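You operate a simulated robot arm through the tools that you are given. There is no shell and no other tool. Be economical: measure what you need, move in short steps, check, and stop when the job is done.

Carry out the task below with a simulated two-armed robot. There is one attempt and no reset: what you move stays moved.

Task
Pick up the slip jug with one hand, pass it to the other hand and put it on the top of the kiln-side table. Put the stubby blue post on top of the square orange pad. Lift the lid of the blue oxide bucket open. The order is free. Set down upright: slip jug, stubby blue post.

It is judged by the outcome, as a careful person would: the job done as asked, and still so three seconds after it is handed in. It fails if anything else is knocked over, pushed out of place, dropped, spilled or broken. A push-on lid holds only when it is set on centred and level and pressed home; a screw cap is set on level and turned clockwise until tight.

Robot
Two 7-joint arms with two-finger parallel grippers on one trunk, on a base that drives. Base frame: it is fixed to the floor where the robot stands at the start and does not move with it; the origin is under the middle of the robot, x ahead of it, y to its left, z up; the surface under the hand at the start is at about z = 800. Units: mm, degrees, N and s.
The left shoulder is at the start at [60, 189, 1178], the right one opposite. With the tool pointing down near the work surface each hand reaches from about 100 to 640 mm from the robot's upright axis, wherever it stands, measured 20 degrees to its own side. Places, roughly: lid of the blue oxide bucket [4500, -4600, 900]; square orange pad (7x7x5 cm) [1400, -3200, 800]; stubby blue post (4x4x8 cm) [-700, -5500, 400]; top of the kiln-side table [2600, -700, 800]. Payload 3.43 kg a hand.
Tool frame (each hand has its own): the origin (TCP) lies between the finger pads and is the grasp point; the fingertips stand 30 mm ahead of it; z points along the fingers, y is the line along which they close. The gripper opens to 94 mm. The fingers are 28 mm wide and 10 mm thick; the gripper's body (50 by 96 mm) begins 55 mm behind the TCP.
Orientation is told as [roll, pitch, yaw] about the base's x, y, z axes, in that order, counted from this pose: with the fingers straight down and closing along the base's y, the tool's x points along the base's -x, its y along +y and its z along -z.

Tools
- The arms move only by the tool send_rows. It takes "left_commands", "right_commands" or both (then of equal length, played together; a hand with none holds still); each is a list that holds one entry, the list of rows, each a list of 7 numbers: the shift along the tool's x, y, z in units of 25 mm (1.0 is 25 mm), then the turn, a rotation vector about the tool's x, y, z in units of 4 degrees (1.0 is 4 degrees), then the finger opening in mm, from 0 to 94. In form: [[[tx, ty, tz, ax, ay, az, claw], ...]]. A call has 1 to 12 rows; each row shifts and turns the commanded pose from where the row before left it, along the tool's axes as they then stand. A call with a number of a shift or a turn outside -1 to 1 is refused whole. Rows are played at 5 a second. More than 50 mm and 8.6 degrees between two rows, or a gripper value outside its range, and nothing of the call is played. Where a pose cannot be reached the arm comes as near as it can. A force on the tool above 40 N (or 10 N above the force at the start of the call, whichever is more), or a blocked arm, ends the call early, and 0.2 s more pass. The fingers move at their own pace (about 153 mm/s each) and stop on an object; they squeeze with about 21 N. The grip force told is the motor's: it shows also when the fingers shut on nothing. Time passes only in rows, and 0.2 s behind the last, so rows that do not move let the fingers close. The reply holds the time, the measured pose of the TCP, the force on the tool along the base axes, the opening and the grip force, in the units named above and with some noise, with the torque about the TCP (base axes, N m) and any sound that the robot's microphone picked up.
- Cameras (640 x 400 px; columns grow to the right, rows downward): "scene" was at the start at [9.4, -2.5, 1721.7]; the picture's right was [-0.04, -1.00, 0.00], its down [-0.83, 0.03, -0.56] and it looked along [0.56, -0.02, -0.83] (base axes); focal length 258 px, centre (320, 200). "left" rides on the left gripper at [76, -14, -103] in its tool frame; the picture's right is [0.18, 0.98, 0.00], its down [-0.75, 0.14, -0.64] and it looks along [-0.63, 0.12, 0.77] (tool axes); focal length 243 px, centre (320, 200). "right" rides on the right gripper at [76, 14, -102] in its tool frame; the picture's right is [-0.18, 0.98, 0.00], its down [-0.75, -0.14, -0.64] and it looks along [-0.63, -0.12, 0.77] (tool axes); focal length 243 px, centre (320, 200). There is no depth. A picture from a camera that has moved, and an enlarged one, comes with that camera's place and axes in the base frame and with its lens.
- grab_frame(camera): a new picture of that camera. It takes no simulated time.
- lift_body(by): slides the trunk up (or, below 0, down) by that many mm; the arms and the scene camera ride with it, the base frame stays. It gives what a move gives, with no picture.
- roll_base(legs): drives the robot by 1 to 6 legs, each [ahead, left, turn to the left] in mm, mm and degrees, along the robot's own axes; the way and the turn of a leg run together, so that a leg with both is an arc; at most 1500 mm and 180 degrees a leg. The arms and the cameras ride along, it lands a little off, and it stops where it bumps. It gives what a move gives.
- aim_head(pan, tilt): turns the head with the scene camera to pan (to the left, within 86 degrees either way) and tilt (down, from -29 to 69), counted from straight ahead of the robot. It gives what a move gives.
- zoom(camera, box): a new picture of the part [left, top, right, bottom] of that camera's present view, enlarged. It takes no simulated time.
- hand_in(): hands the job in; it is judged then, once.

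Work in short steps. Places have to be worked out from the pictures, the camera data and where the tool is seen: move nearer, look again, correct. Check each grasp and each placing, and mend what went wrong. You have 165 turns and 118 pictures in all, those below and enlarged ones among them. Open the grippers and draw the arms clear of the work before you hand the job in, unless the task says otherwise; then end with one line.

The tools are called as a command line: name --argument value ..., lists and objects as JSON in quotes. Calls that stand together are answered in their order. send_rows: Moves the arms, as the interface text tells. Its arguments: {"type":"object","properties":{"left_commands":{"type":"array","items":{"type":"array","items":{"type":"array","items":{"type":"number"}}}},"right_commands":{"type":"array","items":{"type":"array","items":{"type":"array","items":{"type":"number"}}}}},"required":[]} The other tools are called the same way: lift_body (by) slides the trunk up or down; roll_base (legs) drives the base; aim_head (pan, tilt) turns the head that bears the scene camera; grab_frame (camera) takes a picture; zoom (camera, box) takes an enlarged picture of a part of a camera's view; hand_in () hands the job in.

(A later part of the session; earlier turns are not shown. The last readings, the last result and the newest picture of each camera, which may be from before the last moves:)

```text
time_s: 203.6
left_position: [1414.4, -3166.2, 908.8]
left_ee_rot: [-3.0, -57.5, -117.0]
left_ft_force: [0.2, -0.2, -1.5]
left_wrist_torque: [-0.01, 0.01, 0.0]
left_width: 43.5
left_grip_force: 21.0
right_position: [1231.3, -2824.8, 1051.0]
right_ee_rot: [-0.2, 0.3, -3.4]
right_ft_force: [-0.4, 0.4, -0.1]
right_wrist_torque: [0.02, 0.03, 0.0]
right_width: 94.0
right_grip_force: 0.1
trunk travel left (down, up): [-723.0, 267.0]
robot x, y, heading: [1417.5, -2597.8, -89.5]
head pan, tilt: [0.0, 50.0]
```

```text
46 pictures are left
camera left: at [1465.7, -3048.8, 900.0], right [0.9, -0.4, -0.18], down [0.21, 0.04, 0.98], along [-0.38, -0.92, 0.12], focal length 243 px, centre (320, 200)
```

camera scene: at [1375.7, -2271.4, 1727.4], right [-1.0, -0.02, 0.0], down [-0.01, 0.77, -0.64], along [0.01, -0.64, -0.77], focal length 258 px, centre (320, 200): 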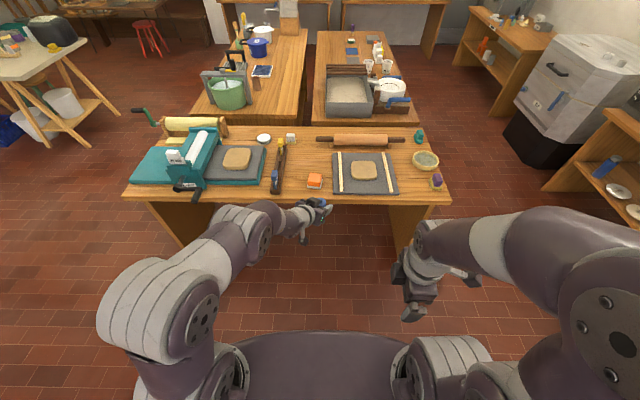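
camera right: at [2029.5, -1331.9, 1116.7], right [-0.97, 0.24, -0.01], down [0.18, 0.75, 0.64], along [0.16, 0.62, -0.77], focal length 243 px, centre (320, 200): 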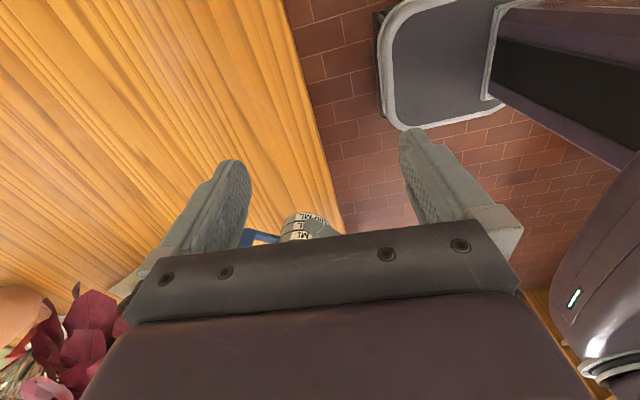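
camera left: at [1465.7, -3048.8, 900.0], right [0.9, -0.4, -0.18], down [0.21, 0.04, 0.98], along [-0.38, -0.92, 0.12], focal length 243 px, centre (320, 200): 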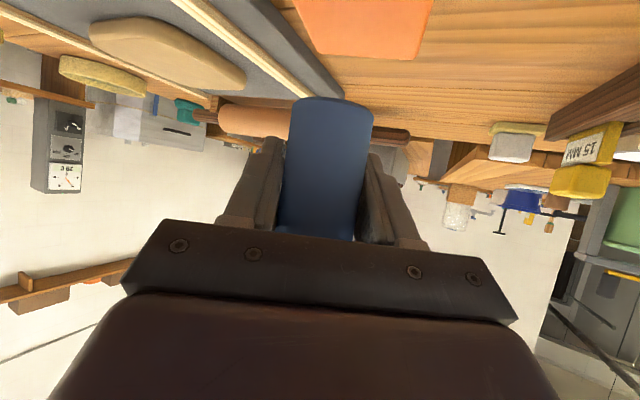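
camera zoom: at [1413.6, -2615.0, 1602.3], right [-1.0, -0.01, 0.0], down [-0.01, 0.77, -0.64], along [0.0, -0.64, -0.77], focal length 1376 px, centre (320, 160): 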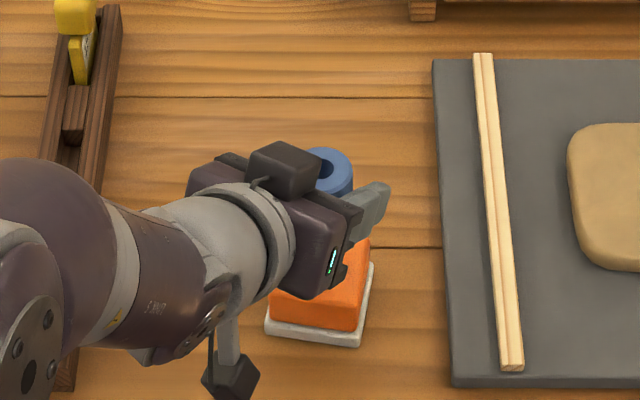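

The post seems ~12 mm short of the pad centre. I nudge 12 mm ahead and bring the right hand out so its camera sees pad and post from the side.

roll_base --legs '[[12, 0, 0]]'

send_rows --right_commands '[[[0, -1, 0, 0, 0, 0, 94], [0, -1, 0, 0, 0, 0, 94], [0, -1, 0, 0, 0, 0, 94], [0, -1, 0, 0, 0, 0, 94], [0, -1, 0, 0, 0, 0, 94], [0, -1, 0, 0, 0, 0, 94], [0, -1, 0, 0, 0, 0, 94], [0, -1, 0, 0, 0, 0, 94], [0, -1, 0, 0, 0, 0, 94], [0, -1, 0, 0, 0, 0, 94], [0, -1, 0, 0, 0, 0, 94], [0, -1, 0, 0, 0, 0, 94]]]'

grab_frame --camera "right"

```text
time_s: 204.3
left_position: [1415.6, -3177.0, 909.8]
left_ee_rot: [-2.9, -57.5, -117.0]
left_ft_force: [0.1, 0.2, -1.5]
left_wrist_torque: [-0.01, 0.0, 0.02]
left_width: 43.4
left_grip_force: 21.1
right_position: [1233.0, -2835.0, 1051.4]
right_ee_rot: [-0.5, 0.2, -3.3]
right_ft_force: [-0.7, -0.5, 0.7]
right_wrist_torque: [-0.03, -0.01, 0.02]
right_width: 93.8
right_grip_force: 0.1
trunk travel left (down, up): [-723.0, 267.0]
robot x, y, heading: [1418.2, -2612.5, -89.5]
head pan, tilt: [0.0, 50.0]
```

```text
time_s: 206.9
left_position: [1417.0, -3179.9, 907.8]
left_ee_rot: [-3.1, -57.4, -117.0]
left_ft_force: [0.0, -0.4, -0.6]
left_wrist_torque: [0.01, -0.01, 0.0]
left_width: 43.2
left_grip_force: 20.2
right_position: [1213.9, -3136.5, 1051.3]
right_ee_rot: [-0.2, 0.1, -3.2]
right_ft_force: [-0.5, -0.4, 0.2]
right_wrist_torque: [-0.03, -0.01, -0.02]
right_width: 93.7
right_grip_force: 0.0
trunk travel left (down, up): [-723.0, 267.0]
robot x, y, heading: [1413.2, -2611.6, -89.6]
head pan, tilt: [0.0, 50.0]
```

```text
45 pictures are left
camera right: at [1138.7, -3118.2, 1152.7], right [0.24, 0.97, 0.0], down [0.75, -0.18, 0.64], along [0.62, -0.16, -0.77], focal length 243 px, centre (320, 200)
```

right: 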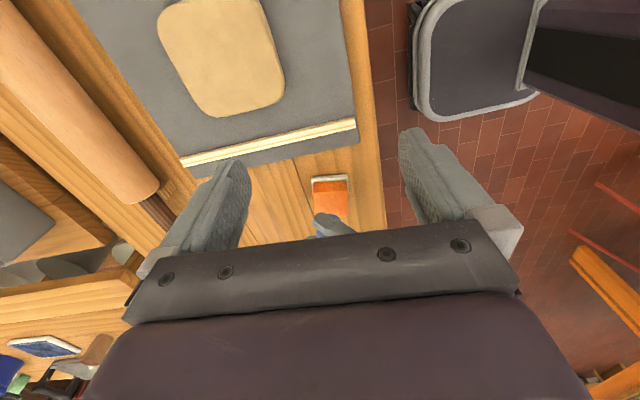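

zoom --camera "right" --box '[270, 160, 400, 240]'

```text
4.92 times, centred on (335, 200) of right
camera zoom: at [1138.7, -3118.2, 1152.7], right [0.24, 0.97, 0.0], down [0.75, -0.18, 0.64], along [0.62, -0.16, -0.77], focal length 1194 px, centre (246, 200)
```

zoom: 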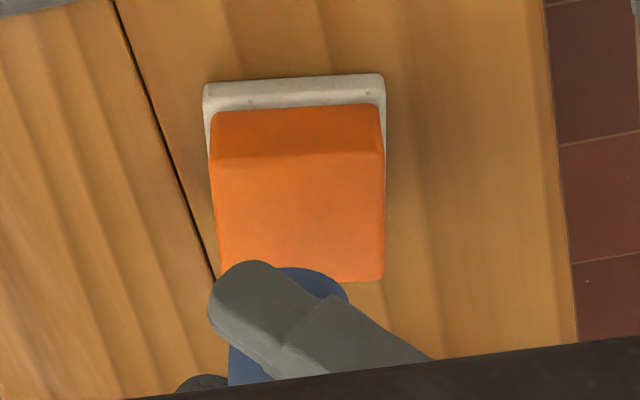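

From the side view, the post is ~7 mm too far in +x and ~5 mm in −y. I correct with the arm, lower 28 mm, and look again.

send_rows --left_commands '[[[0.04, -0.3, -0.06, 0, 0, 0, 10], [0, 0, 0, 0, 0, 0, 10]]]'

lift_body --by -28

zoom --camera "right" --box '[270, 160, 400, 240]'

```text
time_s: 207.5
left_position: [1410.0, -3172.7, 908.3]
left_ee_rot: [-3.1, -57.4, -117.0]
left_ft_force: [-0.1, 0.0, -1.4]
left_wrist_torque: [0.0, -0.03, -0.01]
left_width: 43.1
left_grip_force: 21.0
right_position: [1214.8, -3136.4, 1052.0]
right_ee_rot: [-0.3, 0.2, -3.2]
right_ft_force: [0.3, -0.7, 0.3]
right_wrist_torque: [-0.02, -0.03, 0.02]
right_width: 93.9
right_grip_force: 0.0
trunk travel left (down, up): [-723.0, 267.0]
robot x, y, heading: [1412.2, -2608.1, -89.7]
head pan, tilt: [0.0, 50.0]
```

```text
time_s: 208.3
left_position: [1410.6, -3171.6, 880.9]
left_ee_rot: [-2.9, -57.5, -117.1]
left_ft_force: [0.2, 0.5, -0.8]
left_wrist_torque: [0.0, 0.01, 0.02]
left_width: 43.2
left_grip_force: 20.7
right_position: [1215.5, -3136.6, 1024.4]
right_ee_rot: [-0.3, 0.2, -3.3]
right_ft_force: [0.0, 0.0, 0.4]
right_wrist_torque: [0.04, 0.03, 0.01]
right_width: 93.8
right_grip_force: 0.0
trunk travel left (down, up): [-695.0, 295.0]
robot x, y, heading: [1415.1, -2607.8, -89.6]
head pan, tilt: [0.0, 50.0]
```

```text
4.92 times, centred on (335, 200) of right
camera zoom: at [1139.0, -3115.9, 1125.8], right [0.24, 0.97, -0.01], down [0.75, -0.18, 0.64], along [0.62, -0.16, -0.77], focal length 1194 px, centre (246, 200)
```

zoom: 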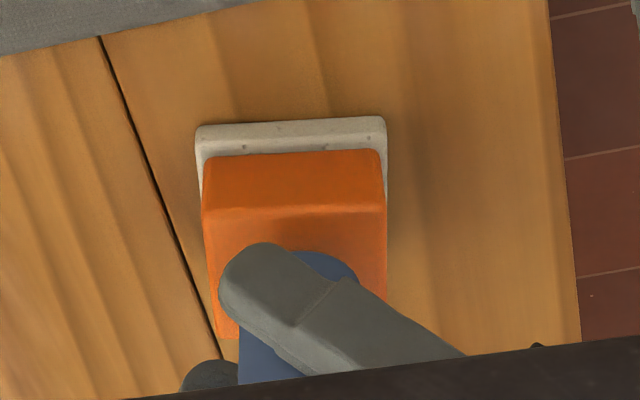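

Now the post is centred over the pad in both directions. I lower in small steps until contact.

lift_body --by -5

lift_body --by -2

lift_body --by -2

zoom --camera "right" --box '[270, 160, 400, 240]'

```text
time_s: 208.8
left_position: [1410.4, -3172.2, 876.2]
left_ee_rot: [-3.0, -57.6, -117.0]
left_ft_force: [0.3, 0.2, -1.2]
left_wrist_torque: [-0.01, -0.02, 0.0]
left_width: 43.4
left_grip_force: 20.9
right_position: [1214.3, -3135.2, 1019.1]
right_ee_rot: [-0.3, 0.2, -3.4]
right_ft_force: [0.1, -0.2, 0.3]
right_wrist_torque: [0.01, 0.02, 0.0]
right_width: 93.8
right_grip_force: 0.1
trunk travel left (down, up): [-690.0, 300.0]
robot x, y, heading: [1414.1, -2609.3, -89.2]
head pan, tilt: [0.0, 50.0]
```

```text
time_s: 209.3
left_position: [1409.6, -3172.4, 874.5]
left_ee_rot: [-3.0, -57.5, -117.0]
left_ft_force: [0.4, -0.3, -1.1]
left_wrist_torque: [-0.03, -0.01, 0.02]
left_width: 43.7
left_grip_force: 20.8
right_position: [1215.1, -3135.5, 1016.9]
right_ee_rot: [-0.3, 0.2, -3.3]
right_ft_force: [0.7, 0.8, 0.5]
right_wrist_torque: [0.0, -0.02, 0.0]
right_width: 93.9
right_grip_force: 0.0
trunk travel left (down, up): [-688.0, 302.0]
robot x, y, heading: [1416.7, -2608.4, -89.6]
head pan, tilt: [0.0, 50.0]
```

```text
time_s: 209.8
left_position: [1410.1, -3172.7, 872.3]
left_ee_rot: [-3.0, -57.5, -117.1]
left_ft_force: [-0.3, 0.6, -1.3]
left_wrist_torque: [-0.02, -0.02, 0.04]
left_width: 43.5
left_grip_force: 21.3
right_position: [1214.2, -3135.0, 1015.9]
right_ee_rot: [-0.3, 0.2, -3.4]
right_ft_force: [0.3, 0.2, -0.8]
right_wrist_torque: [0.03, 0.03, -0.01]
right_width: 94.1
right_grip_force: 0.1
trunk travel left (down, up): [-686.0, 304.0]
robot x, y, heading: [1414.7, -2612.6, -89.6]
head pan, tilt: [0.0, 50.0]
```

```text
4.92 times, centred on (335, 200) of right
camera zoom: at [1139.0, -3116.2, 1116.5], right [0.24, 0.97, -0.01], down [0.75, -0.18, 0.64], along [0.62, -0.16, -0.77], focal length 1194 px, centre (246, 200)
```

zoom: 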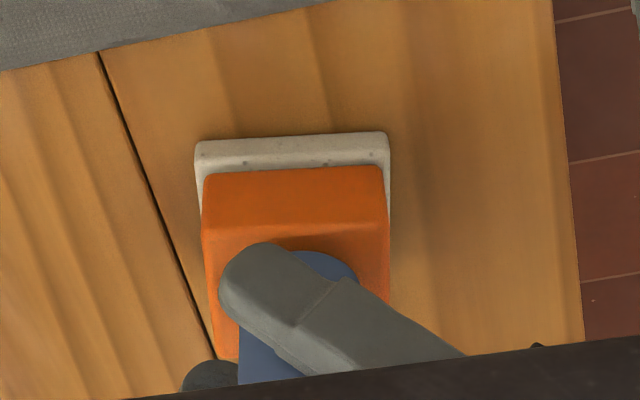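

lift_body --by -2

lift_body --by -2

lift_body --by -1.5

zoom --camera "right" --box '[270, 160, 400, 240]'

```text
time_s: 210.4
left_position: [1409.9, -3171.8, 869.1]
left_ee_rot: [-3.0, -57.5, -117.1]
left_ft_force: [-0.3, -0.4, -0.7]
left_wrist_torque: [0.02, -0.03, 0.02]
left_width: 43.5
left_grip_force: 21.0
right_position: [1214.1, -3135.3, 1012.7]
right_ee_rot: [-0.3, 0.3, -3.4]
right_ft_force: [0.2, -0.2, 0.6]
right_wrist_torque: [0.0, 0.02, -0.01]
right_width: 94.0
right_grip_force: 0.1
trunk travel left (down, up): [-684.0, 306.0]
robot x, y, heading: [1414.5, -2609.0, -89.8]
head pan, tilt: [0.0, 50.0]
```

```text
time_s: 210.9
left_position: [1410.5, -3172.2, 867.3]
left_ee_rot: [-3.0, -57.5, -116.9]
left_ft_force: [-0.4, 0.5, -1.1]
left_wrist_torque: [-0.01, 0.01, -0.04]
left_width: 43.2
left_grip_force: 20.7
right_position: [1214.7, -3136.0, 1011.1]
right_ee_rot: [-0.3, 0.2, -3.4]
right_ft_force: [0.1, 0.2, -0.5]
right_wrist_torque: [-0.02, -0.01, 0.0]
right_width: 93.8
right_grip_force: 0.0
trunk travel left (down, up): [-682.0, 308.0]
robot x, y, heading: [1418.6, -2610.9, -89.7]
head pan, tilt: [0.0, 50.0]
```

```text
time_s: 211.4
left_position: [1410.6, -3173.0, 868.0]
left_ee_rot: [-3.1, -57.6, -117.0]
left_ft_force: [1.1, -0.2, 5.5]
left_wrist_torque: [-0.03, -0.17, -0.01]
left_width: 43.2
left_grip_force: 20.8
right_position: [1214.4, -3135.7, 1010.0]
right_ee_rot: [-0.5, 0.3, -3.3]
right_ft_force: [0.8, -0.1, -0.2]
right_wrist_torque: [-0.02, 0.0, -0.01]
right_width: 94.0
right_grip_force: 0.0
trunk travel left (down, up): [-680.0, 310.0]
robot x, y, heading: [1417.5, -2610.9, -89.6]
head pan, tilt: [0.0, 50.0]
```

```text
4.92 times, centred on (335, 200) of right
camera zoom: at [1139.1, -3115.5, 1111.5], right [0.24, 0.97, -0.01], down [0.75, -0.18, 0.64], along [0.62, -0.16, -0.77], focal length 1194 px, centre (246, 200)
```

zoom: 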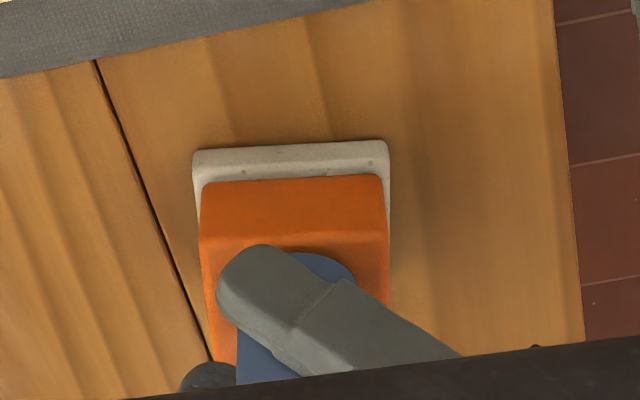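

Contact: 5.5 N, and the post's edge is ~7 mm inside the pad's edge, so it is fully on. I open the left fingers gently.

send_rows --left_commands '[[[0, 0, 0, 0, 0, 0, 43], [0, 0, 0, 0, 0, 0, 45], [0, 0, 0, 0, 0, 0, 48], [0, 0, 0, 0, 0, 0, 54], [0, 0, 0, 0, 0, 0, 64], [0, 0, 0, 0, 0, 0, 80], [0, 0, 0, 0, 0, 0, 80]]]'

grab_frame --camera "left"

zoom --camera "right" --box '[270, 160, 400, 240]'

```text
time_s: 213.0
left_position: [1409.9, -3172.8, 865.3]
left_ee_rot: [-2.9, -57.5, -117.0]
left_ft_force: [0.0, -0.4, -0.8]
left_wrist_torque: [0.02, 0.0, -0.01]
left_width: 79.9
left_grip_force: 0.0
right_position: [1215.2, -3134.8, 1009.5]
right_ee_rot: [-0.3, 0.2, -3.4]
right_ft_force: [0.6, 0.0, -1.2]
right_wrist_torque: [-0.02, 0.0, -0.02]
right_width: 93.6
right_grip_force: 0.0
trunk travel left (down, up): [-680.0, 310.0]
robot x, y, heading: [1415.9, -2611.4, -89.6]
head pan, tilt: [0.0, 50.0]
```

```text
40 pictures are left
camera left: at [1460.1, -3055.0, 857.3], right [0.9, -0.4, -0.18], down [0.21, 0.04, 0.98], along [-0.38, -0.92, 0.12], focal length 243 px, centre (320, 200)
```

left: 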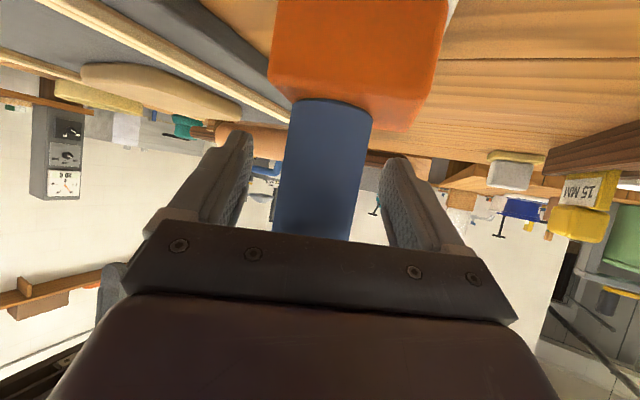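

```text
4.92 times, centred on (335, 200) of right
camera zoom: at [1139.0, -3116.1, 1111.1], right [0.24, 0.97, -0.01], down [0.75, -0.18, 0.64], along [0.62, -0.16, -0.77], focal length 1194 px, centre (246, 200)
```

zoom: 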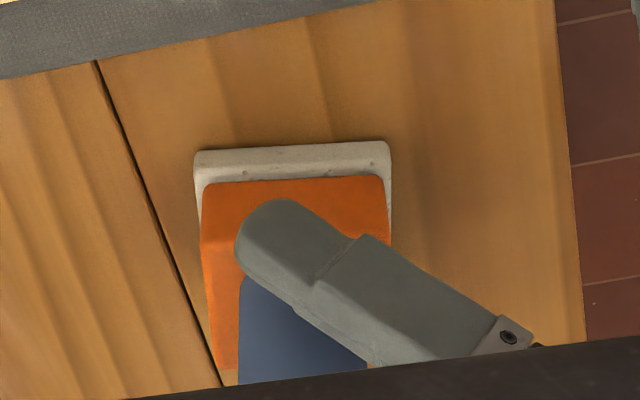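

The post stands by itself on the pad. I withdraw the left hand along its fingers and look.

send_rows --left_commands '[[[0, 0, -0.3, 0, 0, 0, 84], [0, 0, -0.5, 0, 0, 0, 84], [0, 0, -0.8, 0, 0, 0, 84], [0, 0, -1, 0, 0, 0, 84], [0, 0, -1, 0, 0, 0, 84], [0, 0, -1, 0, 0, 0, 84], [0, 0, 0, 0, 0, 0, 84]]]'

grab_frame --camera "left"

zoom --camera "scene" --box '[260, 150, 400, 238]'

```text
time_s: 214.6
left_position: [1460.4, -3088.5, 928.1]
left_ee_rot: [-3.0, -57.4, -117.0]
left_ft_force: [-0.6, -0.1, -0.3]
left_wrist_torque: [-0.01, 0.0, -0.04]
left_width: 83.7
left_grip_force: 0.0
right_position: [1214.2, -3135.6, 1010.4]
right_ee_rot: [-0.3, 0.2, -3.3]
right_ft_force: [0.4, 1.2, -0.4]
right_wrist_torque: [0.04, 0.02, 0.01]
right_width: 94.0
right_grip_force: 0.1
trunk travel left (down, up): [-680.0, 310.0]
robot x, y, heading: [1417.1, -2609.6, -89.8]
head pan, tilt: [0.0, 50.0]
```

```text
38 pictures are left
camera left: at [1510.0, -2971.2, 918.5], right [0.9, -0.4, -0.18], down [0.21, 0.04, 0.98], along [-0.38, -0.92, 0.12], focal length 243 px, centre (320, 200)
```

left: 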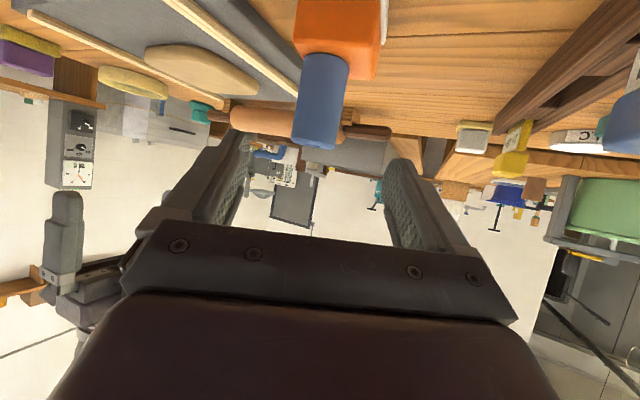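

```text
4.55 times, centred on (330, 194) of scene
camera zoom: at [1413.5, -2627.3, 1559.8], right [-1.0, -0.01, 0.0], down [-0.01, 0.77, -0.64], along [0.0, -0.64, -0.77], focal length 1172 px, centre (274, 227)
```

zoom: 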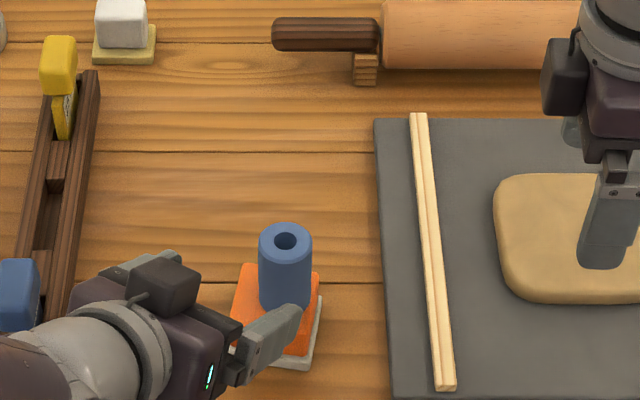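

The post stands upright fully on the pad. I back away, raise the trunk, and look toward the bucket (ahead-left).

roll_base --legs '[[-450, 0, 0]]'

lift_body --by 170

aim_head --pan 50 --tilt 22

grab_frame --camera "scene"

```text
time_s: 217.3
left_position: [1456.7, -2638.1, 928.8]
left_ee_rot: [-3.0, -57.5, -117.0]
left_ft_force: [-0.4, -0.5, 0.0]
left_wrist_torque: [0.0, -0.01, 0.0]
left_width: 84.1
left_grip_force: 0.1
right_position: [1211.4, -2683.6, 1009.9]
right_ee_rot: [-0.3, 0.2, -3.4]
right_ft_force: [-0.3, 0.3, -0.5]
right_wrist_torque: [-0.04, 0.01, 0.0]
right_width: 94.1
right_grip_force: 0.0
trunk travel left (down, up): [-680.0, 310.0]
robot x, y, heading: [1413.9, -2162.6, -89.8]
head pan, tilt: [0.0, 50.0]
```

```text
time_s: 219.2
left_position: [1456.8, -2637.7, 1098.5]
left_ee_rot: [-3.0, -57.5, -117.0]
left_ft_force: [-0.2, 0.5, -0.4]
left_wrist_torque: [-0.01, -0.01, 0.03]
left_width: 84.0
left_grip_force: 0.1
right_position: [1210.0, -2684.3, 1179.4]
right_ee_rot: [-0.3, 0.3, -3.1]
right_ft_force: [0.2, 0.7, -0.8]
right_wrist_torque: [-0.01, -0.02, 0.03]
right_width: 94.1
right_grip_force: 0.1
trunk travel left (down, up): [-850.0, 140.0]
robot x, y, heading: [1410.8, -2158.0, -89.6]
head pan, tilt: [0.0, 50.0]
```

```text
time_s: 220.4
left_position: [1456.2, -2636.8, 1098.0]
left_ee_rot: [-3.0, -57.5, -117.0]
left_ft_force: [0.4, 0.2, -1.0]
left_wrist_torque: [0.02, 0.01, 0.0]
left_width: 83.9
left_grip_force: 0.1
right_position: [1211.3, -2683.4, 1180.3]
right_ee_rot: [-0.3, 0.2, -3.3]
right_ft_force: [-0.1, 0.2, 0.5]
right_wrist_torque: [0.01, -0.01, 0.0]
right_width: 93.9
right_grip_force: 0.1
trunk travel left (down, up): [-850.0, 140.0]
robot x, y, heading: [1412.0, -2157.1, -89.8]
head pan, tilt: [50.0, 22.0]
```

```text
36 pictures are left
camera scene: at [1481.4, -2157.1, 1772.1], right [-0.64, -0.77, 0.0], down [-0.29, 0.24, -0.93], along [0.71, -0.59, -0.38], focal length 258 px, centre (320, 200)
```

scene: 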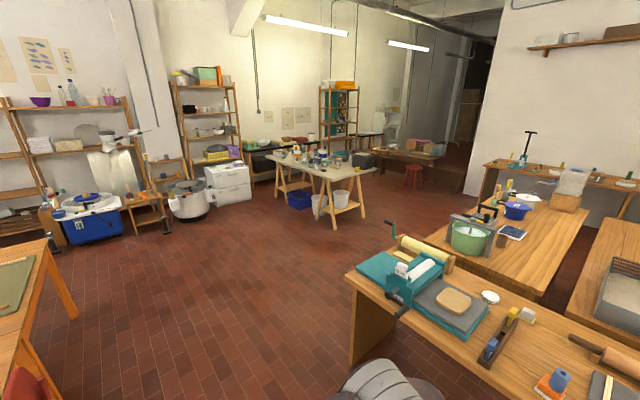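

zoom --camera "scene" --box '[255, 130, 385, 215]'

```text
4.71 times, centred on (320, 172) of scene
camera zoom: at [1481.4, -2157.1, 1772.1], right [-0.64, -0.77, 0.0], down [-0.29, 0.24, -0.93], along [0.71, -0.59, -0.38], focal length 1214 px, centre (320, 329)
```

zoom: 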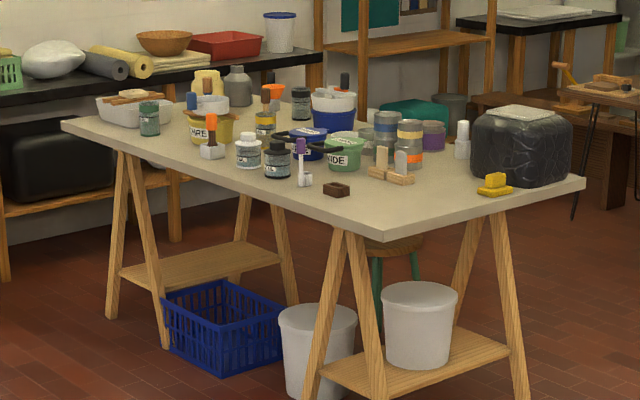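

Three small buckets stand on the trestle table (front edge y≈−4100); the blue one is at about (4370, −4500). I drive over, staying clear of the chair and island.

roll_base --legs '[[200, 0, 0], [0, 1500, 0], [0, 1470, 0], [850, 0, 0]]'

aim_head --pan 0 --tilt 38

grab_frame --camera "scene"

```text
time_s: 240.1
left_position: [4439.7, -3667.9, 1098.1]
left_ee_rot: [-3.0, -57.5, -116.9]
left_ft_force: [0.2, -0.5, 0.6]
left_wrist_torque: [0.01, 0.01, -0.01]
left_width: 83.8
left_grip_force: 0.0
right_position: [4194.8, -3716.6, 1179.6]
right_ee_rot: [-0.3, 0.2, -3.2]
right_ft_force: [0.7, -0.2, -0.5]
right_wrist_torque: [0.0, 0.01, -0.01]
right_width: 94.0
right_grip_force: 0.1
trunk travel left (down, up): [-850.0, 140.0]
robot x, y, heading: [4392.5, -3189.6, -89.6]
head pan, tilt: [50.0, 22.0]
```

```text
time_s: 241.3
left_position: [4439.1, -3668.0, 1098.3]
left_ee_rot: [-3.0, -57.5, -117.0]
left_ft_force: [-0.6, 0.1, -0.3]
left_wrist_torque: [0.01, 0.0, 0.02]
left_width: 83.8
left_grip_force: 0.0
right_position: [4194.6, -3714.5, 1178.7]
right_ee_rot: [-0.3, 0.2, -3.2]
right_ft_force: [0.1, -0.4, -1.8]
right_wrist_torque: [-0.03, 0.01, -0.02]
right_width: 94.0
right_grip_force: 0.1
trunk travel left (down, up): [-850.0, 140.0]
robot x, y, heading: [4394.9, -3191.4, -89.9]
head pan, tilt: [0.0, 38.0]
```

```text
34 pictures are left
camera scene: at [4392.7, -3216.0, 1747.0], right [-1.0, -0.01, 0.0], down [-0.01, 0.62, -0.79], along [0.01, -0.79, -0.62], focal length 258 px, centre (320, 200)
```

scene: 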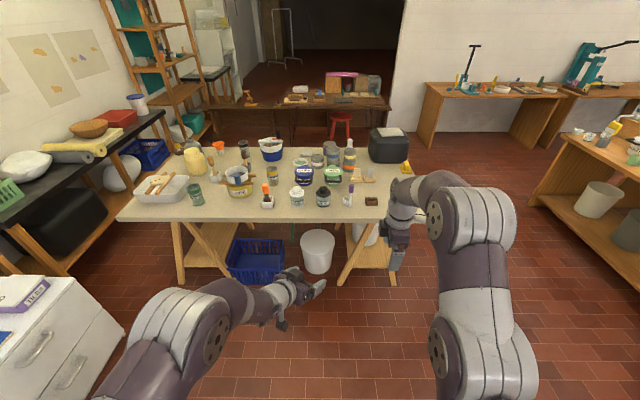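

zoom --camera "scene" --box '[220, 130, 380, 230]'

```text
4.00 times, centred on (300, 180) of scene
camera zoom: at [4392.7, -3216.0, 1747.0], right [-1.0, -0.01, 0.0], down [-0.01, 0.62, -0.79], along [0.01, -0.79, -0.62], focal length 1032 px, centre (400, 280)
```

zoom: 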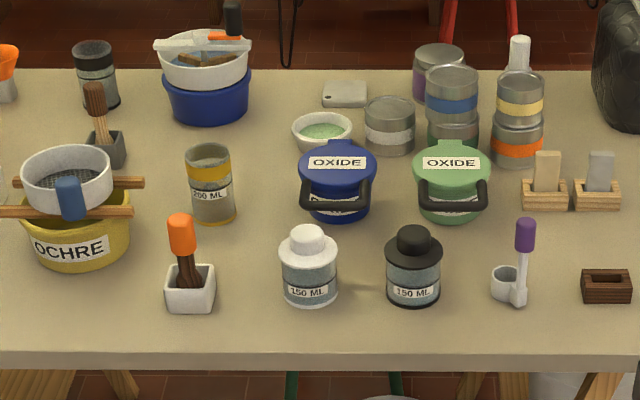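

The blue bucket's lid is labelled OXIDE, with a hinge lug at the back and a black handle at the front, near (4507, −4583, 900). I move closer for a detailed look.

roll_base --legs '[[450, 60, 0]]'

aim_head --pan 4 --tilt 48

zoom --camera "scene" --box '[240, 90, 400, 190]'

grab_frame --camera "left"

```text
time_s: 244.0
left_position: [4503.5, -4114.9, 1097.9]
left_ee_rot: [-3.0, -57.5, -116.9]
left_ft_force: [-0.6, 0.1, -0.2]
left_wrist_torque: [-0.01, -0.02, 0.01]
left_width: 84.0
left_grip_force: 0.1
right_position: [4257.3, -4164.0, 1180.0]
right_ee_rot: [-0.5, 0.1, -3.2]
right_ft_force: [0.4, -0.3, 0.5]
right_wrist_torque: [-0.03, 0.04, 0.01]
right_width: 94.1
right_grip_force: 0.2
trunk travel left (down, up): [-850.0, 140.0]
robot x, y, heading: [4459.7, -3638.5, -89.5]
head pan, tilt: [0.0, 38.0]
```

```text
time_s: 244.7
left_position: [4504.8, -4117.4, 1098.6]
left_ee_rot: [-2.9, -57.4, -116.9]
left_ft_force: [-0.3, 0.1, -0.3]
left_wrist_torque: [-0.03, 0.03, 0.0]
left_width: 83.8
left_grip_force: 0.1
right_position: [4256.8, -4164.4, 1179.5]
right_ee_rot: [-0.3, 0.2, -3.2]
right_ft_force: [0.1, -0.9, 1.2]
right_wrist_torque: [0.02, -0.01, 0.04]
right_width: 94.1
right_grip_force: 0.0
trunk travel left (down, up): [-850.0, 140.0]
robot x, y, heading: [4457.0, -3636.8, -89.3]
head pan, tilt: [4.0, 48.0]
```

```text
4.00 times, centred on (320, 140) of scene
camera zoom: at [4461.9, -3657.4, 1732.6], right [-1.0, -0.08, 0.0], down [-0.06, 0.74, -0.67], along [0.05, -0.67, -0.74], focal length 1032 px, centre (320, 440)
```

zoom: 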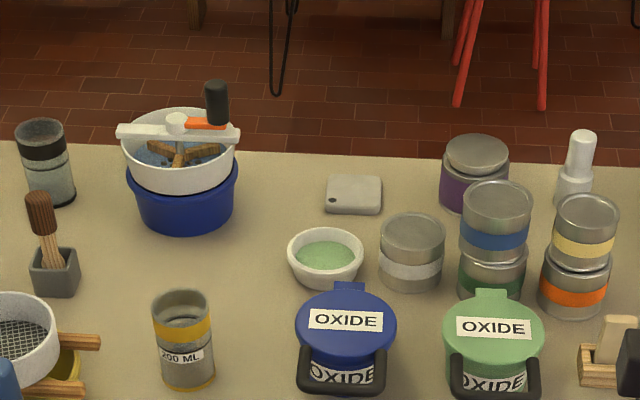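

```text
31 pictures are left
camera left: at [4553.2, -3999.8, 1088.4], right [0.9, -0.39, -0.18], down [0.21, 0.04, 0.98], along [-0.38, -0.92, 0.12], focal length 243 px, centre (320, 200)
```

left: 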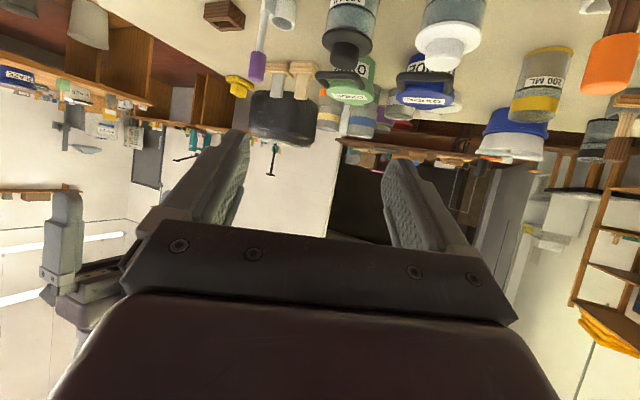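

zoom --camera "scene" --box '[295, 150, 375, 200]'

zoom --camera "left" --box '[300, 0, 480, 120]'

```text
8.00 times, centred on (335, 175) of scene
camera zoom: at [4461.9, -3657.4, 1732.6], right [-1.0, -0.08, 0.0], down [-0.06, 0.74, -0.67], along [0.05, -0.67, -0.74], focal length 2063 px, centre (200, 400)
```

zoom: 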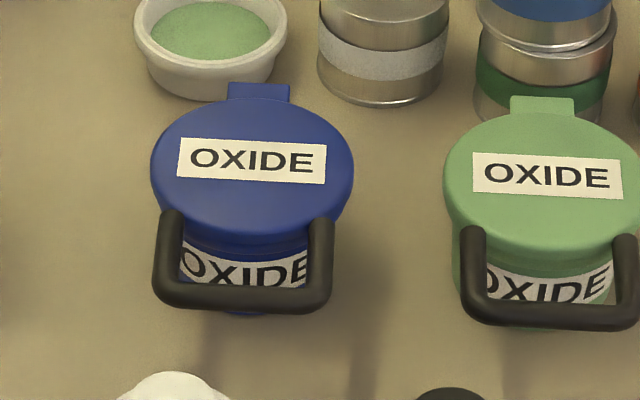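

```text
3.33 times, centred on (390, 60) of left
camera zoom: at [4553.2, -3999.8, 1088.4], right [0.9, -0.39, -0.18], down [0.21, 0.04, 0.98], along [-0.38, -0.92, 0.12], focal length 809 px, centre (87, 667)
```

zoom: 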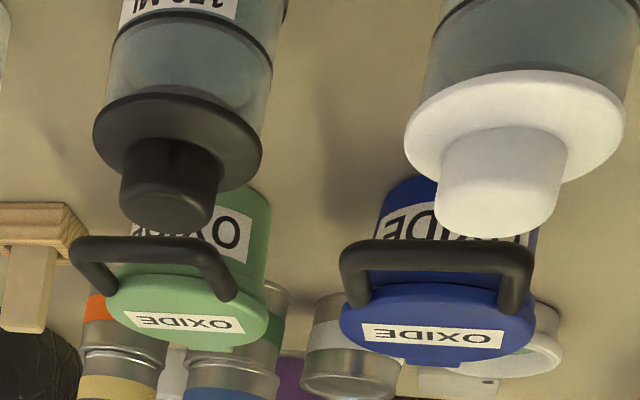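

The lid has a rigid U handle at the front: bar ≈ (4505, −4519, 875), hinge ≈ y −4695, and bottles stand in front (x≈4536 and 4372). I will hook the handle from below with closed left fingers coming through the gap at x≈4458. First I turn the left hand to point straight ahead and close it.

send_rows --left_commands '[[[0, 0, 0, -0.813, 0, -0.518, 40], [0, 0, 0, -0.813, 0, -0.518, 20], [0, 0, 0, -0.813, 0, -0.518, 0], [0, 0, 0, -0.813, 0, -0.518, 0], [0, 0, 0, -0.813, 0, -0.518, 0], [0, 0, 0, -0.813, 0, -0.518, 0], [0, 0, 0, -0.813, 0, -0.518, 0], [0, 0, 0, 0, 0, 0, 0]]]'

zoom --camera "scene" --box '[220, 130, 420, 255]'

```text
time_s: 246.5
left_position: [4664.7, -4124.0, 1086.2]
left_ee_rot: [-3.0, -56.6, -90.2]
left_ft_force: [0.0, -0.9, 0.1]
left_wrist_torque: [-0.06, 0.01, -0.02]
left_width: 0.0
left_grip_force: 21.4
left hand out of reach, approached as far as the arm can: row 2, 3, 4, 5, 6, 7
right_position: [4258.4, -4165.0, 1180.7]
right_ee_rot: [-0.3, 0.2, -3.2]
right_ft_force: [-0.6, 0.6, -0.2]
right_wrist_torque: [0.0, 0.02, 0.01]
right_width: 93.9
right_grip_force: 0.1
trunk travel left (down, up): [-850.0, 140.0]
robot x, y, heading: [4460.5, -3638.0, -89.7]
head pan, tilt: [4.0, 48.0]
```

```text
3.20 times, centred on (320, 192) of scene
camera zoom: at [4461.5, -3656.7, 1732.6], right [-1.0, -0.08, 0.0], down [-0.06, 0.74, -0.67], along [0.05, -0.67, -0.74], focal length 825 px, centre (320, 224)
```

zoom: 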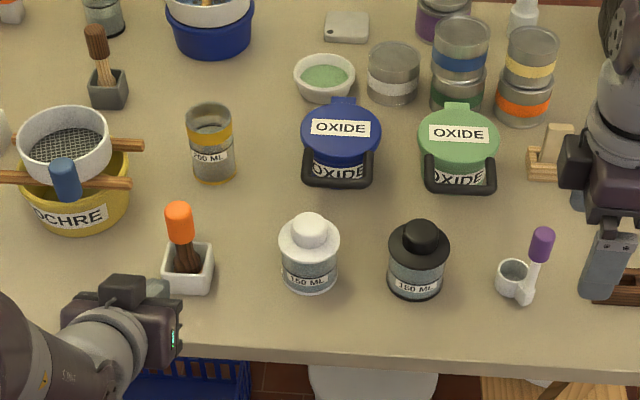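

The left hand now points straight ahead (x 4665). Bottles leave a 73 mm gap centred x≈4455. I steepen the fingers to 45° (lifts the hand camera), then drive right 207 and ahead 295.

send_rows --left_commands '[[[0, 0, 0, 0, 1, 0, 0], [0, 0, 0, 0, 1, 0, 0], [0, 0, 0, 0, 1, 0, 0], [0, 0, 0, 0, 0, 0, 0]]]'

roll_base --legs '[[0, -207, 0], [285, 0, 0]]'

grab_frame --camera "scene"

```text
time_s: 247.5
left_position: [4664.3, -4123.8, 1087.0]
left_ee_rot: [-2.0, -44.6, -91.1]
left_ft_force: [0.8, -0.1, -0.1]
left_wrist_torque: [0.02, -0.02, 0.01]
left_width: 0.0
left_grip_force: 21.0
right_position: [4256.8, -4165.2, 1180.6]
right_ee_rot: [-0.4, 0.1, -3.2]
right_ft_force: [-0.3, 0.2, 0.0]
right_wrist_torque: [0.01, -0.02, 0.03]
right_width: 94.0
right_grip_force: 0.1
trunk travel left (down, up): [-850.0, 140.0]
robot x, y, heading: [4454.8, -3639.0, -89.4]
head pan, tilt: [4.0, 48.0]
```

```text
time_s: 250.7
left_position: [4458.1, -4412.4, 1087.1]
left_ee_rot: [-2.0, -44.9, -91.2]
left_ft_force: [0.5, 0.3, 0.6]
left_wrist_torque: [0.0, -0.01, 0.03]
left_width: 0.0
left_grip_force: 21.1
right_position: [4051.0, -4451.1, 1181.6]
right_ee_rot: [-0.4, 0.2, -3.3]
right_ft_force: [-0.1, 0.5, 0.0]
right_wrist_torque: [0.0, -0.02, 0.0]
right_width: 93.9
right_grip_force: 0.0
trunk travel left (down, up): [-850.0, 140.0]
robot x, y, heading: [4256.9, -3923.7, -89.8]
head pan, tilt: [4.0, 48.0]
```

```text
27 pictures are left
camera scene: at [4257.2, -3943.2, 1732.6], right [-1.0, -0.08, 0.0], down [-0.06, 0.74, -0.67], along [0.05, -0.67, -0.74], focal length 258 px, centre (320, 200)
```

scene: 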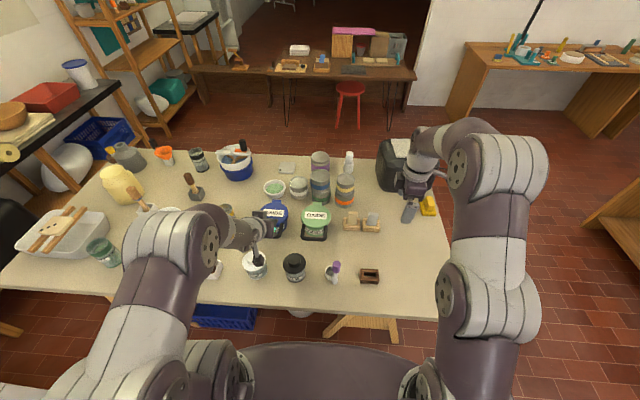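

I lower the trunk 140 mm and check with the left camera.

lift_body --by -140

grab_frame --camera "left"

zoom --camera "scene" --box '[200, 160, 340, 290]'

```text
time_s: 252.4
left_position: [4458.3, -4412.0, 946.1]
left_ee_rot: [-2.0, -44.9, -91.1]
left_ft_force: [0.5, -0.2, 0.1]
left_wrist_torque: [-0.02, 0.0, 0.03]
left_width: 0.0
left_grip_force: 21.0
right_position: [4050.9, -4451.7, 1040.0]
right_ee_rot: [-0.3, 0.3, -3.3]
right_ft_force: [0.0, -0.1, 0.8]
right_wrist_torque: [-0.01, 0.0, 0.0]
right_width: 94.1
right_grip_force: 0.0
trunk travel left (down, up): [-710.0, 280.0]
robot x, y, heading: [4251.1, -3925.3, -89.7]
head pan, tilt: [4.0, 48.0]
```

```text
26 pictures are left
camera left: at [4449.8, -4286.9, 965.5], right [0.98, 0.09, -0.15], down [0.16, -0.09, 0.98], along [0.07, -0.99, -0.1], focal length 243 px, centre (320, 200)
```

left: 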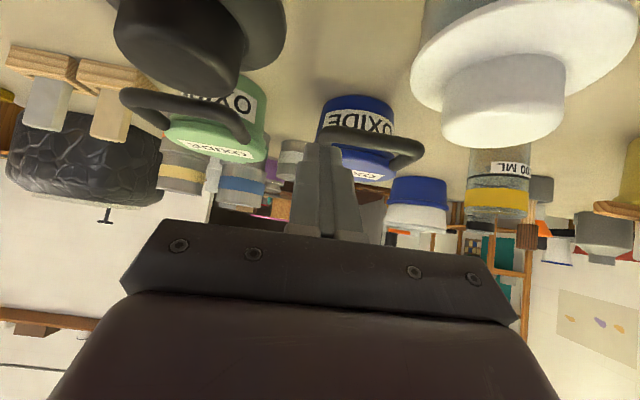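

```text
3.08 times, centred on (270, 225) of scene
camera zoom: at [4256.9, -3944.8, 1592.6], right [-1.0, -0.08, 0.0], down [-0.06, 0.74, -0.67], along [0.05, -0.67, -0.74], focal length 794 px, centre (474, 123)
```

zoom: 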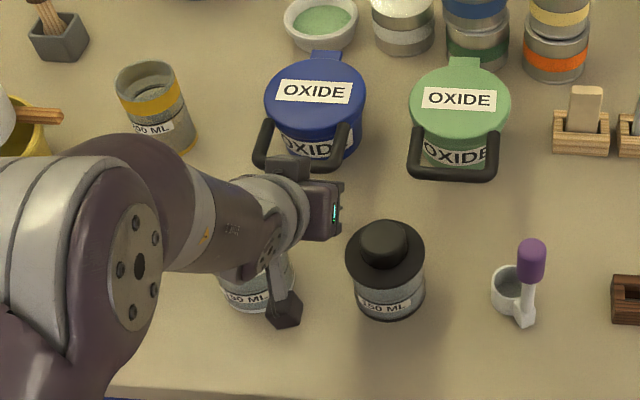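

The white bottle's cap would be in the way of the left gripper body here. Better: the right hand, pointing down and already closing along y, can pinch the handle bar from above, well over the caps. I raise, and shift the base left so the right hand is over the handle.

lift_body --by 150

roll_base --legs '[[0, 454, 0], [45, 0, 0]]'

grab_frame --camera "right"

```text
time_s: 254.1
left_position: [4457.9, -4413.0, 1096.5]
left_ee_rot: [-2.0, -44.7, -91.2]
left_ft_force: [-0.3, 0.9, 0.1]
left_wrist_torque: [0.01, 0.01, -0.01]
left_width: 0.0
left_grip_force: 21.1
right_position: [4051.6, -4452.5, 1189.6]
right_ee_rot: [-0.3, 0.2, -3.5]
right_ft_force: [-0.4, 0.8, 0.4]
right_wrist_torque: [0.02, 0.0, 0.02]
right_width: 94.0
right_grip_force: 0.1
trunk travel left (down, up): [-860.0, 130.0]
robot x, y, heading: [4254.7, -3926.0, -89.6]
head pan, tilt: [4.0, 48.0]
```

```text
time_s: 257.4
left_position: [4910.1, -4449.9, 1098.7]
left_ee_rot: [-2.1, -45.0, -91.4]
left_ft_force: [0.3, 0.9, 0.6]
left_wrist_torque: [-0.05, 0.01, 0.06]
left_width: 0.0
left_grip_force: 20.4
right_position: [4504.1, -4487.8, 1191.9]
right_ee_rot: [-0.6, 0.1, -3.5]
right_ft_force: [-0.1, 0.4, -0.1]
right_wrist_torque: [-0.07, -0.02, 0.01]
right_width: 93.8
right_grip_force: 0.1
trunk travel left (down, up): [-860.0, 130.0]
robot x, y, heading: [4707.5, -3965.9, -89.7]
head pan, tilt: [4.0, 48.0]
```

```text
24 pictures are left
camera right: at [4428.8, -4467.4, 1294.0], right [0.24, 0.97, -0.01], down [0.75, -0.18, 0.64], along [0.62, -0.17, -0.77], focal length 243 px, centre (320, 200)
```

right: 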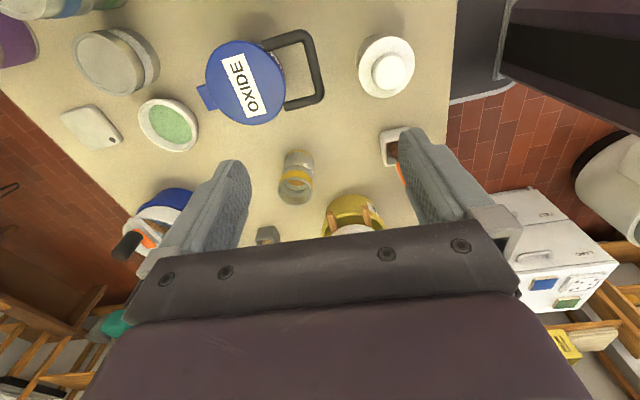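

A clear view: bar ≈ (4508, −4509), running x 4460–4557. I descend with the right arm only to z≈965 with the fingers open 34 mm, and look again.

send_rows --right_commands '[[[0, -0.4, 0.5, 0, 0, 0, 60], [-0.1, -0.4, 1, 0, 0, 0, 34], [0, 0, 1, 0, 0, 0, 34], [0, 0, 1, 0, 0, 0, 34], [0, 0, 1, 0, 0, 0, 34], [0, 0, 1, 0, 0, 0, 34], [0, 0, 1, 0, 0, 0, 34], [0, 0, 1, 0, 0, 0, 34], [0, 0, 1, 0, 0, 0, 34], [0, 0, 0.5, 0, 0, 0, 34], [0, 0, 0, 0, 0, 0, 34]]]'

grab_frame --camera "right"

```text
time_s: 259.8
left_position: [4912.4, -4456.2, 1096.8]
left_ee_rot: [-2.0, -44.6, -91.5]
left_ft_force: [0.0, 0.3, -0.4]
left_wrist_torque: [0.0, -0.03, 0.01]
left_width: 0.0
left_grip_force: 20.6
right_position: [4506.4, -4514.9, 965.7]
right_ee_rot: [-0.3, 0.2, -3.5]
right_ft_force: [1.1, -0.3, 0.3]
right_wrist_torque: [-0.01, 0.02, 0.0]
right_width: 33.9
right_grip_force: 0.0
trunk travel left (down, up): [-860.0, 130.0]
robot x, y, heading: [4709.2, -3968.4, -89.8]
head pan, tilt: [4.0, 48.0]
```

```text
23 pictures are left
camera right: at [4430.6, -4494.6, 1066.8], right [0.24, 0.97, -0.01], down [0.75, -0.18, 0.64], along [0.62, -0.16, -0.77], focal length 243 px, centre (320, 200)
```

right: 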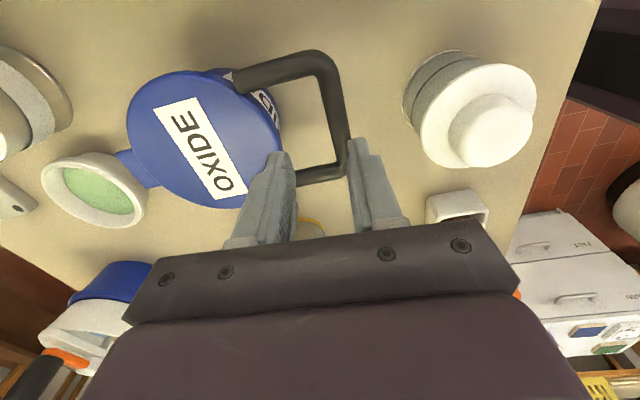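

The bar reads y≈−4504, so I shift +11 mm, then descend so the tips straddle the bar (TCP z≈888).

send_rows --right_commands '[[[0, 0.44, 0, 0, 0, 0, 34], [0, 0, 0.6, 0, 0, 0, 34], [0, 0, 0.6, 0, 0, 0, 34], [0, 0, 0.3, 0, 0, 0, 34], [0, 0, 0, 0, 0, 0, 34]]]'

grab_frame --camera "right"

```text
time_s: 261.0
left_position: [4910.5, -4455.3, 1096.5]
left_ee_rot: [-1.9, -44.8, -91.4]
left_ft_force: [0.1, -0.4, -0.2]
left_wrist_torque: [0.03, -0.01, -0.02]
left_width: 0.0
left_grip_force: 21.4
right_position: [4506.0, -4503.1, 928.1]
right_ee_rot: [-0.3, 0.3, -3.6]
right_ft_force: [0.5, -1.1, -0.2]
right_wrist_torque: [0.0, -0.01, 0.01]
right_width: 34.1
right_grip_force: 0.0
trunk travel left (down, up): [-860.0, 130.0]
robot x, y, heading: [4710.1, -3969.5, -89.7]
head pan, tilt: [4.0, 48.0]
```

```text
22 pictures are left
camera right: at [4430.6, -4484.0, 1029.2], right [0.24, 0.97, -0.01], down [0.75, -0.18, 0.64], along [0.62, -0.16, -0.77], focal length 243 px, centre (320, 200)
```

right: 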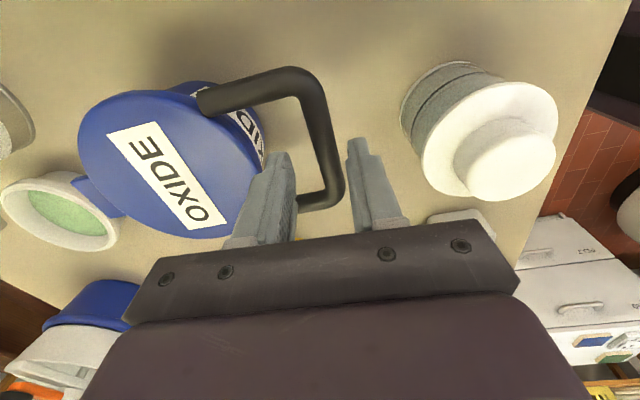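

Good alignment; I shift 3 mm more and descend the last 40 mm.

send_rows --right_commands '[[[0, 0.12, 0.4, 0, 0, 0, 34], [0, 0, 0.4, 0, 0, 0, 34], [0, 0, 0.4, 0, 0, 0, 34], [0, 0, 0.4, 0, 0, 0, 34], [0, 0, 0, 0, 0, 0, 34]]]'

grab_frame --camera "right"

```text
time_s: 262.2
left_position: [4911.0, -4455.2, 1096.9]
left_ee_rot: [-2.0, -44.8, -91.3]
left_ft_force: [-0.4, 0.1, 0.4]
left_wrist_torque: [0.0, 0.03, -0.03]
left_width: 0.0
left_grip_force: 21.3
right_position: [4505.5, -4501.3, 887.2]
right_ee_rot: [-0.4, 0.2, -3.6]
right_ft_force: [0.4, -0.1, 0.5]
right_wrist_torque: [-0.01, -0.01, -0.04]
right_width: 34.1
right_grip_force: 0.0
trunk travel left (down, up): [-860.0, 130.0]
robot x, y, heading: [4711.2, -3966.0, -90.0]
head pan, tilt: [4.0, 48.0]
```

```text
21 pictures are left
camera right: at [4430.7, -4481.1, 988.9], right [0.24, 0.97, -0.01], down [0.75, -0.18, 0.64], along [0.62, -0.16, -0.77], focal length 243 px, centre (320, 200)
```

right: 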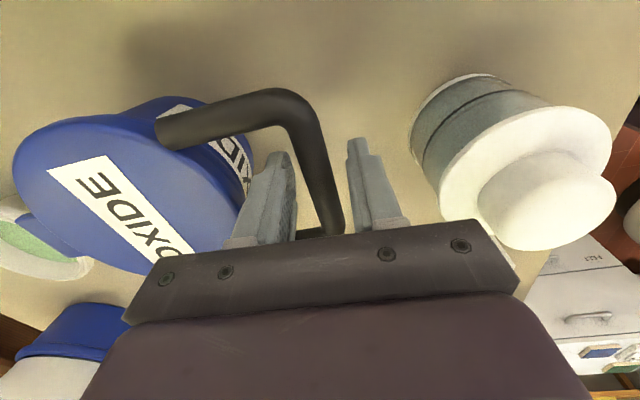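

The bar is between the fingers. I close on it.

send_rows --right_commands '[[[0, 0, 0, 0, 0, 0, 26], [0, 0, 0, 0, 0, 0, 18], [0, 0, 0, 0, 0, 0, 8], [0, 0, 0, 0, 0, 0, 5], [0, 0, 0, 0, 0, 0, 5]]]'

```text
time_s: 263.4
left_position: [4911.6, -4454.3, 1096.6]
left_ee_rot: [-2.0, -44.8, -91.3]
left_ft_force: [1.1, 0.5, 0.3]
left_wrist_torque: [-0.02, 0.0, -0.01]
left_width: 0.0
left_grip_force: 21.3
right_position: [4505.6, -4501.2, 888.7]
right_ee_rot: [-0.6, 0.2, -3.6]
right_ft_force: [-1.8, -0.5, 10.2]
right_wrist_torque: [-0.02, 0.28, 1.49]
right_width: 16.8
right_grip_force: 44.9
trunk travel left (down, up): [-860.0, 130.0]
robot x, y, heading: [4709.0, -3969.5, -89.8]
head pan, tilt: [4.0, 48.0]
```

Gripped (16.8 mm). I lift along the lid's arc about the hinge, first ~20°.

send_rows --right_commands '[[[0, -0.03, -0.66, 0, 0, 0, 5], [0, -0.09, -0.65, 0, 0, 0, 5], [0, -0.14, -0.64, 0, 0, 0, 5], [0, -0.2, -0.63, 0, 0, 0, 5], [0, 0, 0, 0, 0, 0, 5]]]'

grab_frame --camera "right"

```text
time_s: 264.6
left_position: [4912.3, -4455.0, 1095.9]
left_ee_rot: [-2.1, -44.8, -91.3]
left_ft_force: [0.4, 0.3, 0.0]
left_wrist_torque: [-0.03, 0.0, 0.0]
left_width: 0.0
left_grip_force: 20.8
right_position: [4506.1, -4512.2, 952.6]
right_ee_rot: [-0.3, 0.2, -3.5]
right_ft_force: [5.6, 0.9, -0.1]
right_wrist_torque: [0.03, -0.31, 1.29]
right_width: 16.6
right_grip_force: 44.9
trunk travel left (down, up): [-860.0, 130.0]
robot x, y, heading: [4710.2, -3968.0, -89.4]
head pan, tilt: [4.0, 48.0]
```

```text
20 pictures are left
camera right: at [4430.8, -4491.9, 1054.3], right [0.24, 0.97, -0.01], down [0.75, -0.18, 0.64], along [0.62, -0.16, -0.77], focal length 243 px, centre (320, 200)
```

right: 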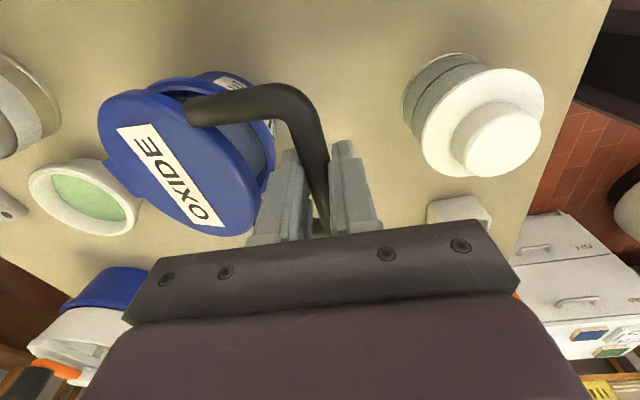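

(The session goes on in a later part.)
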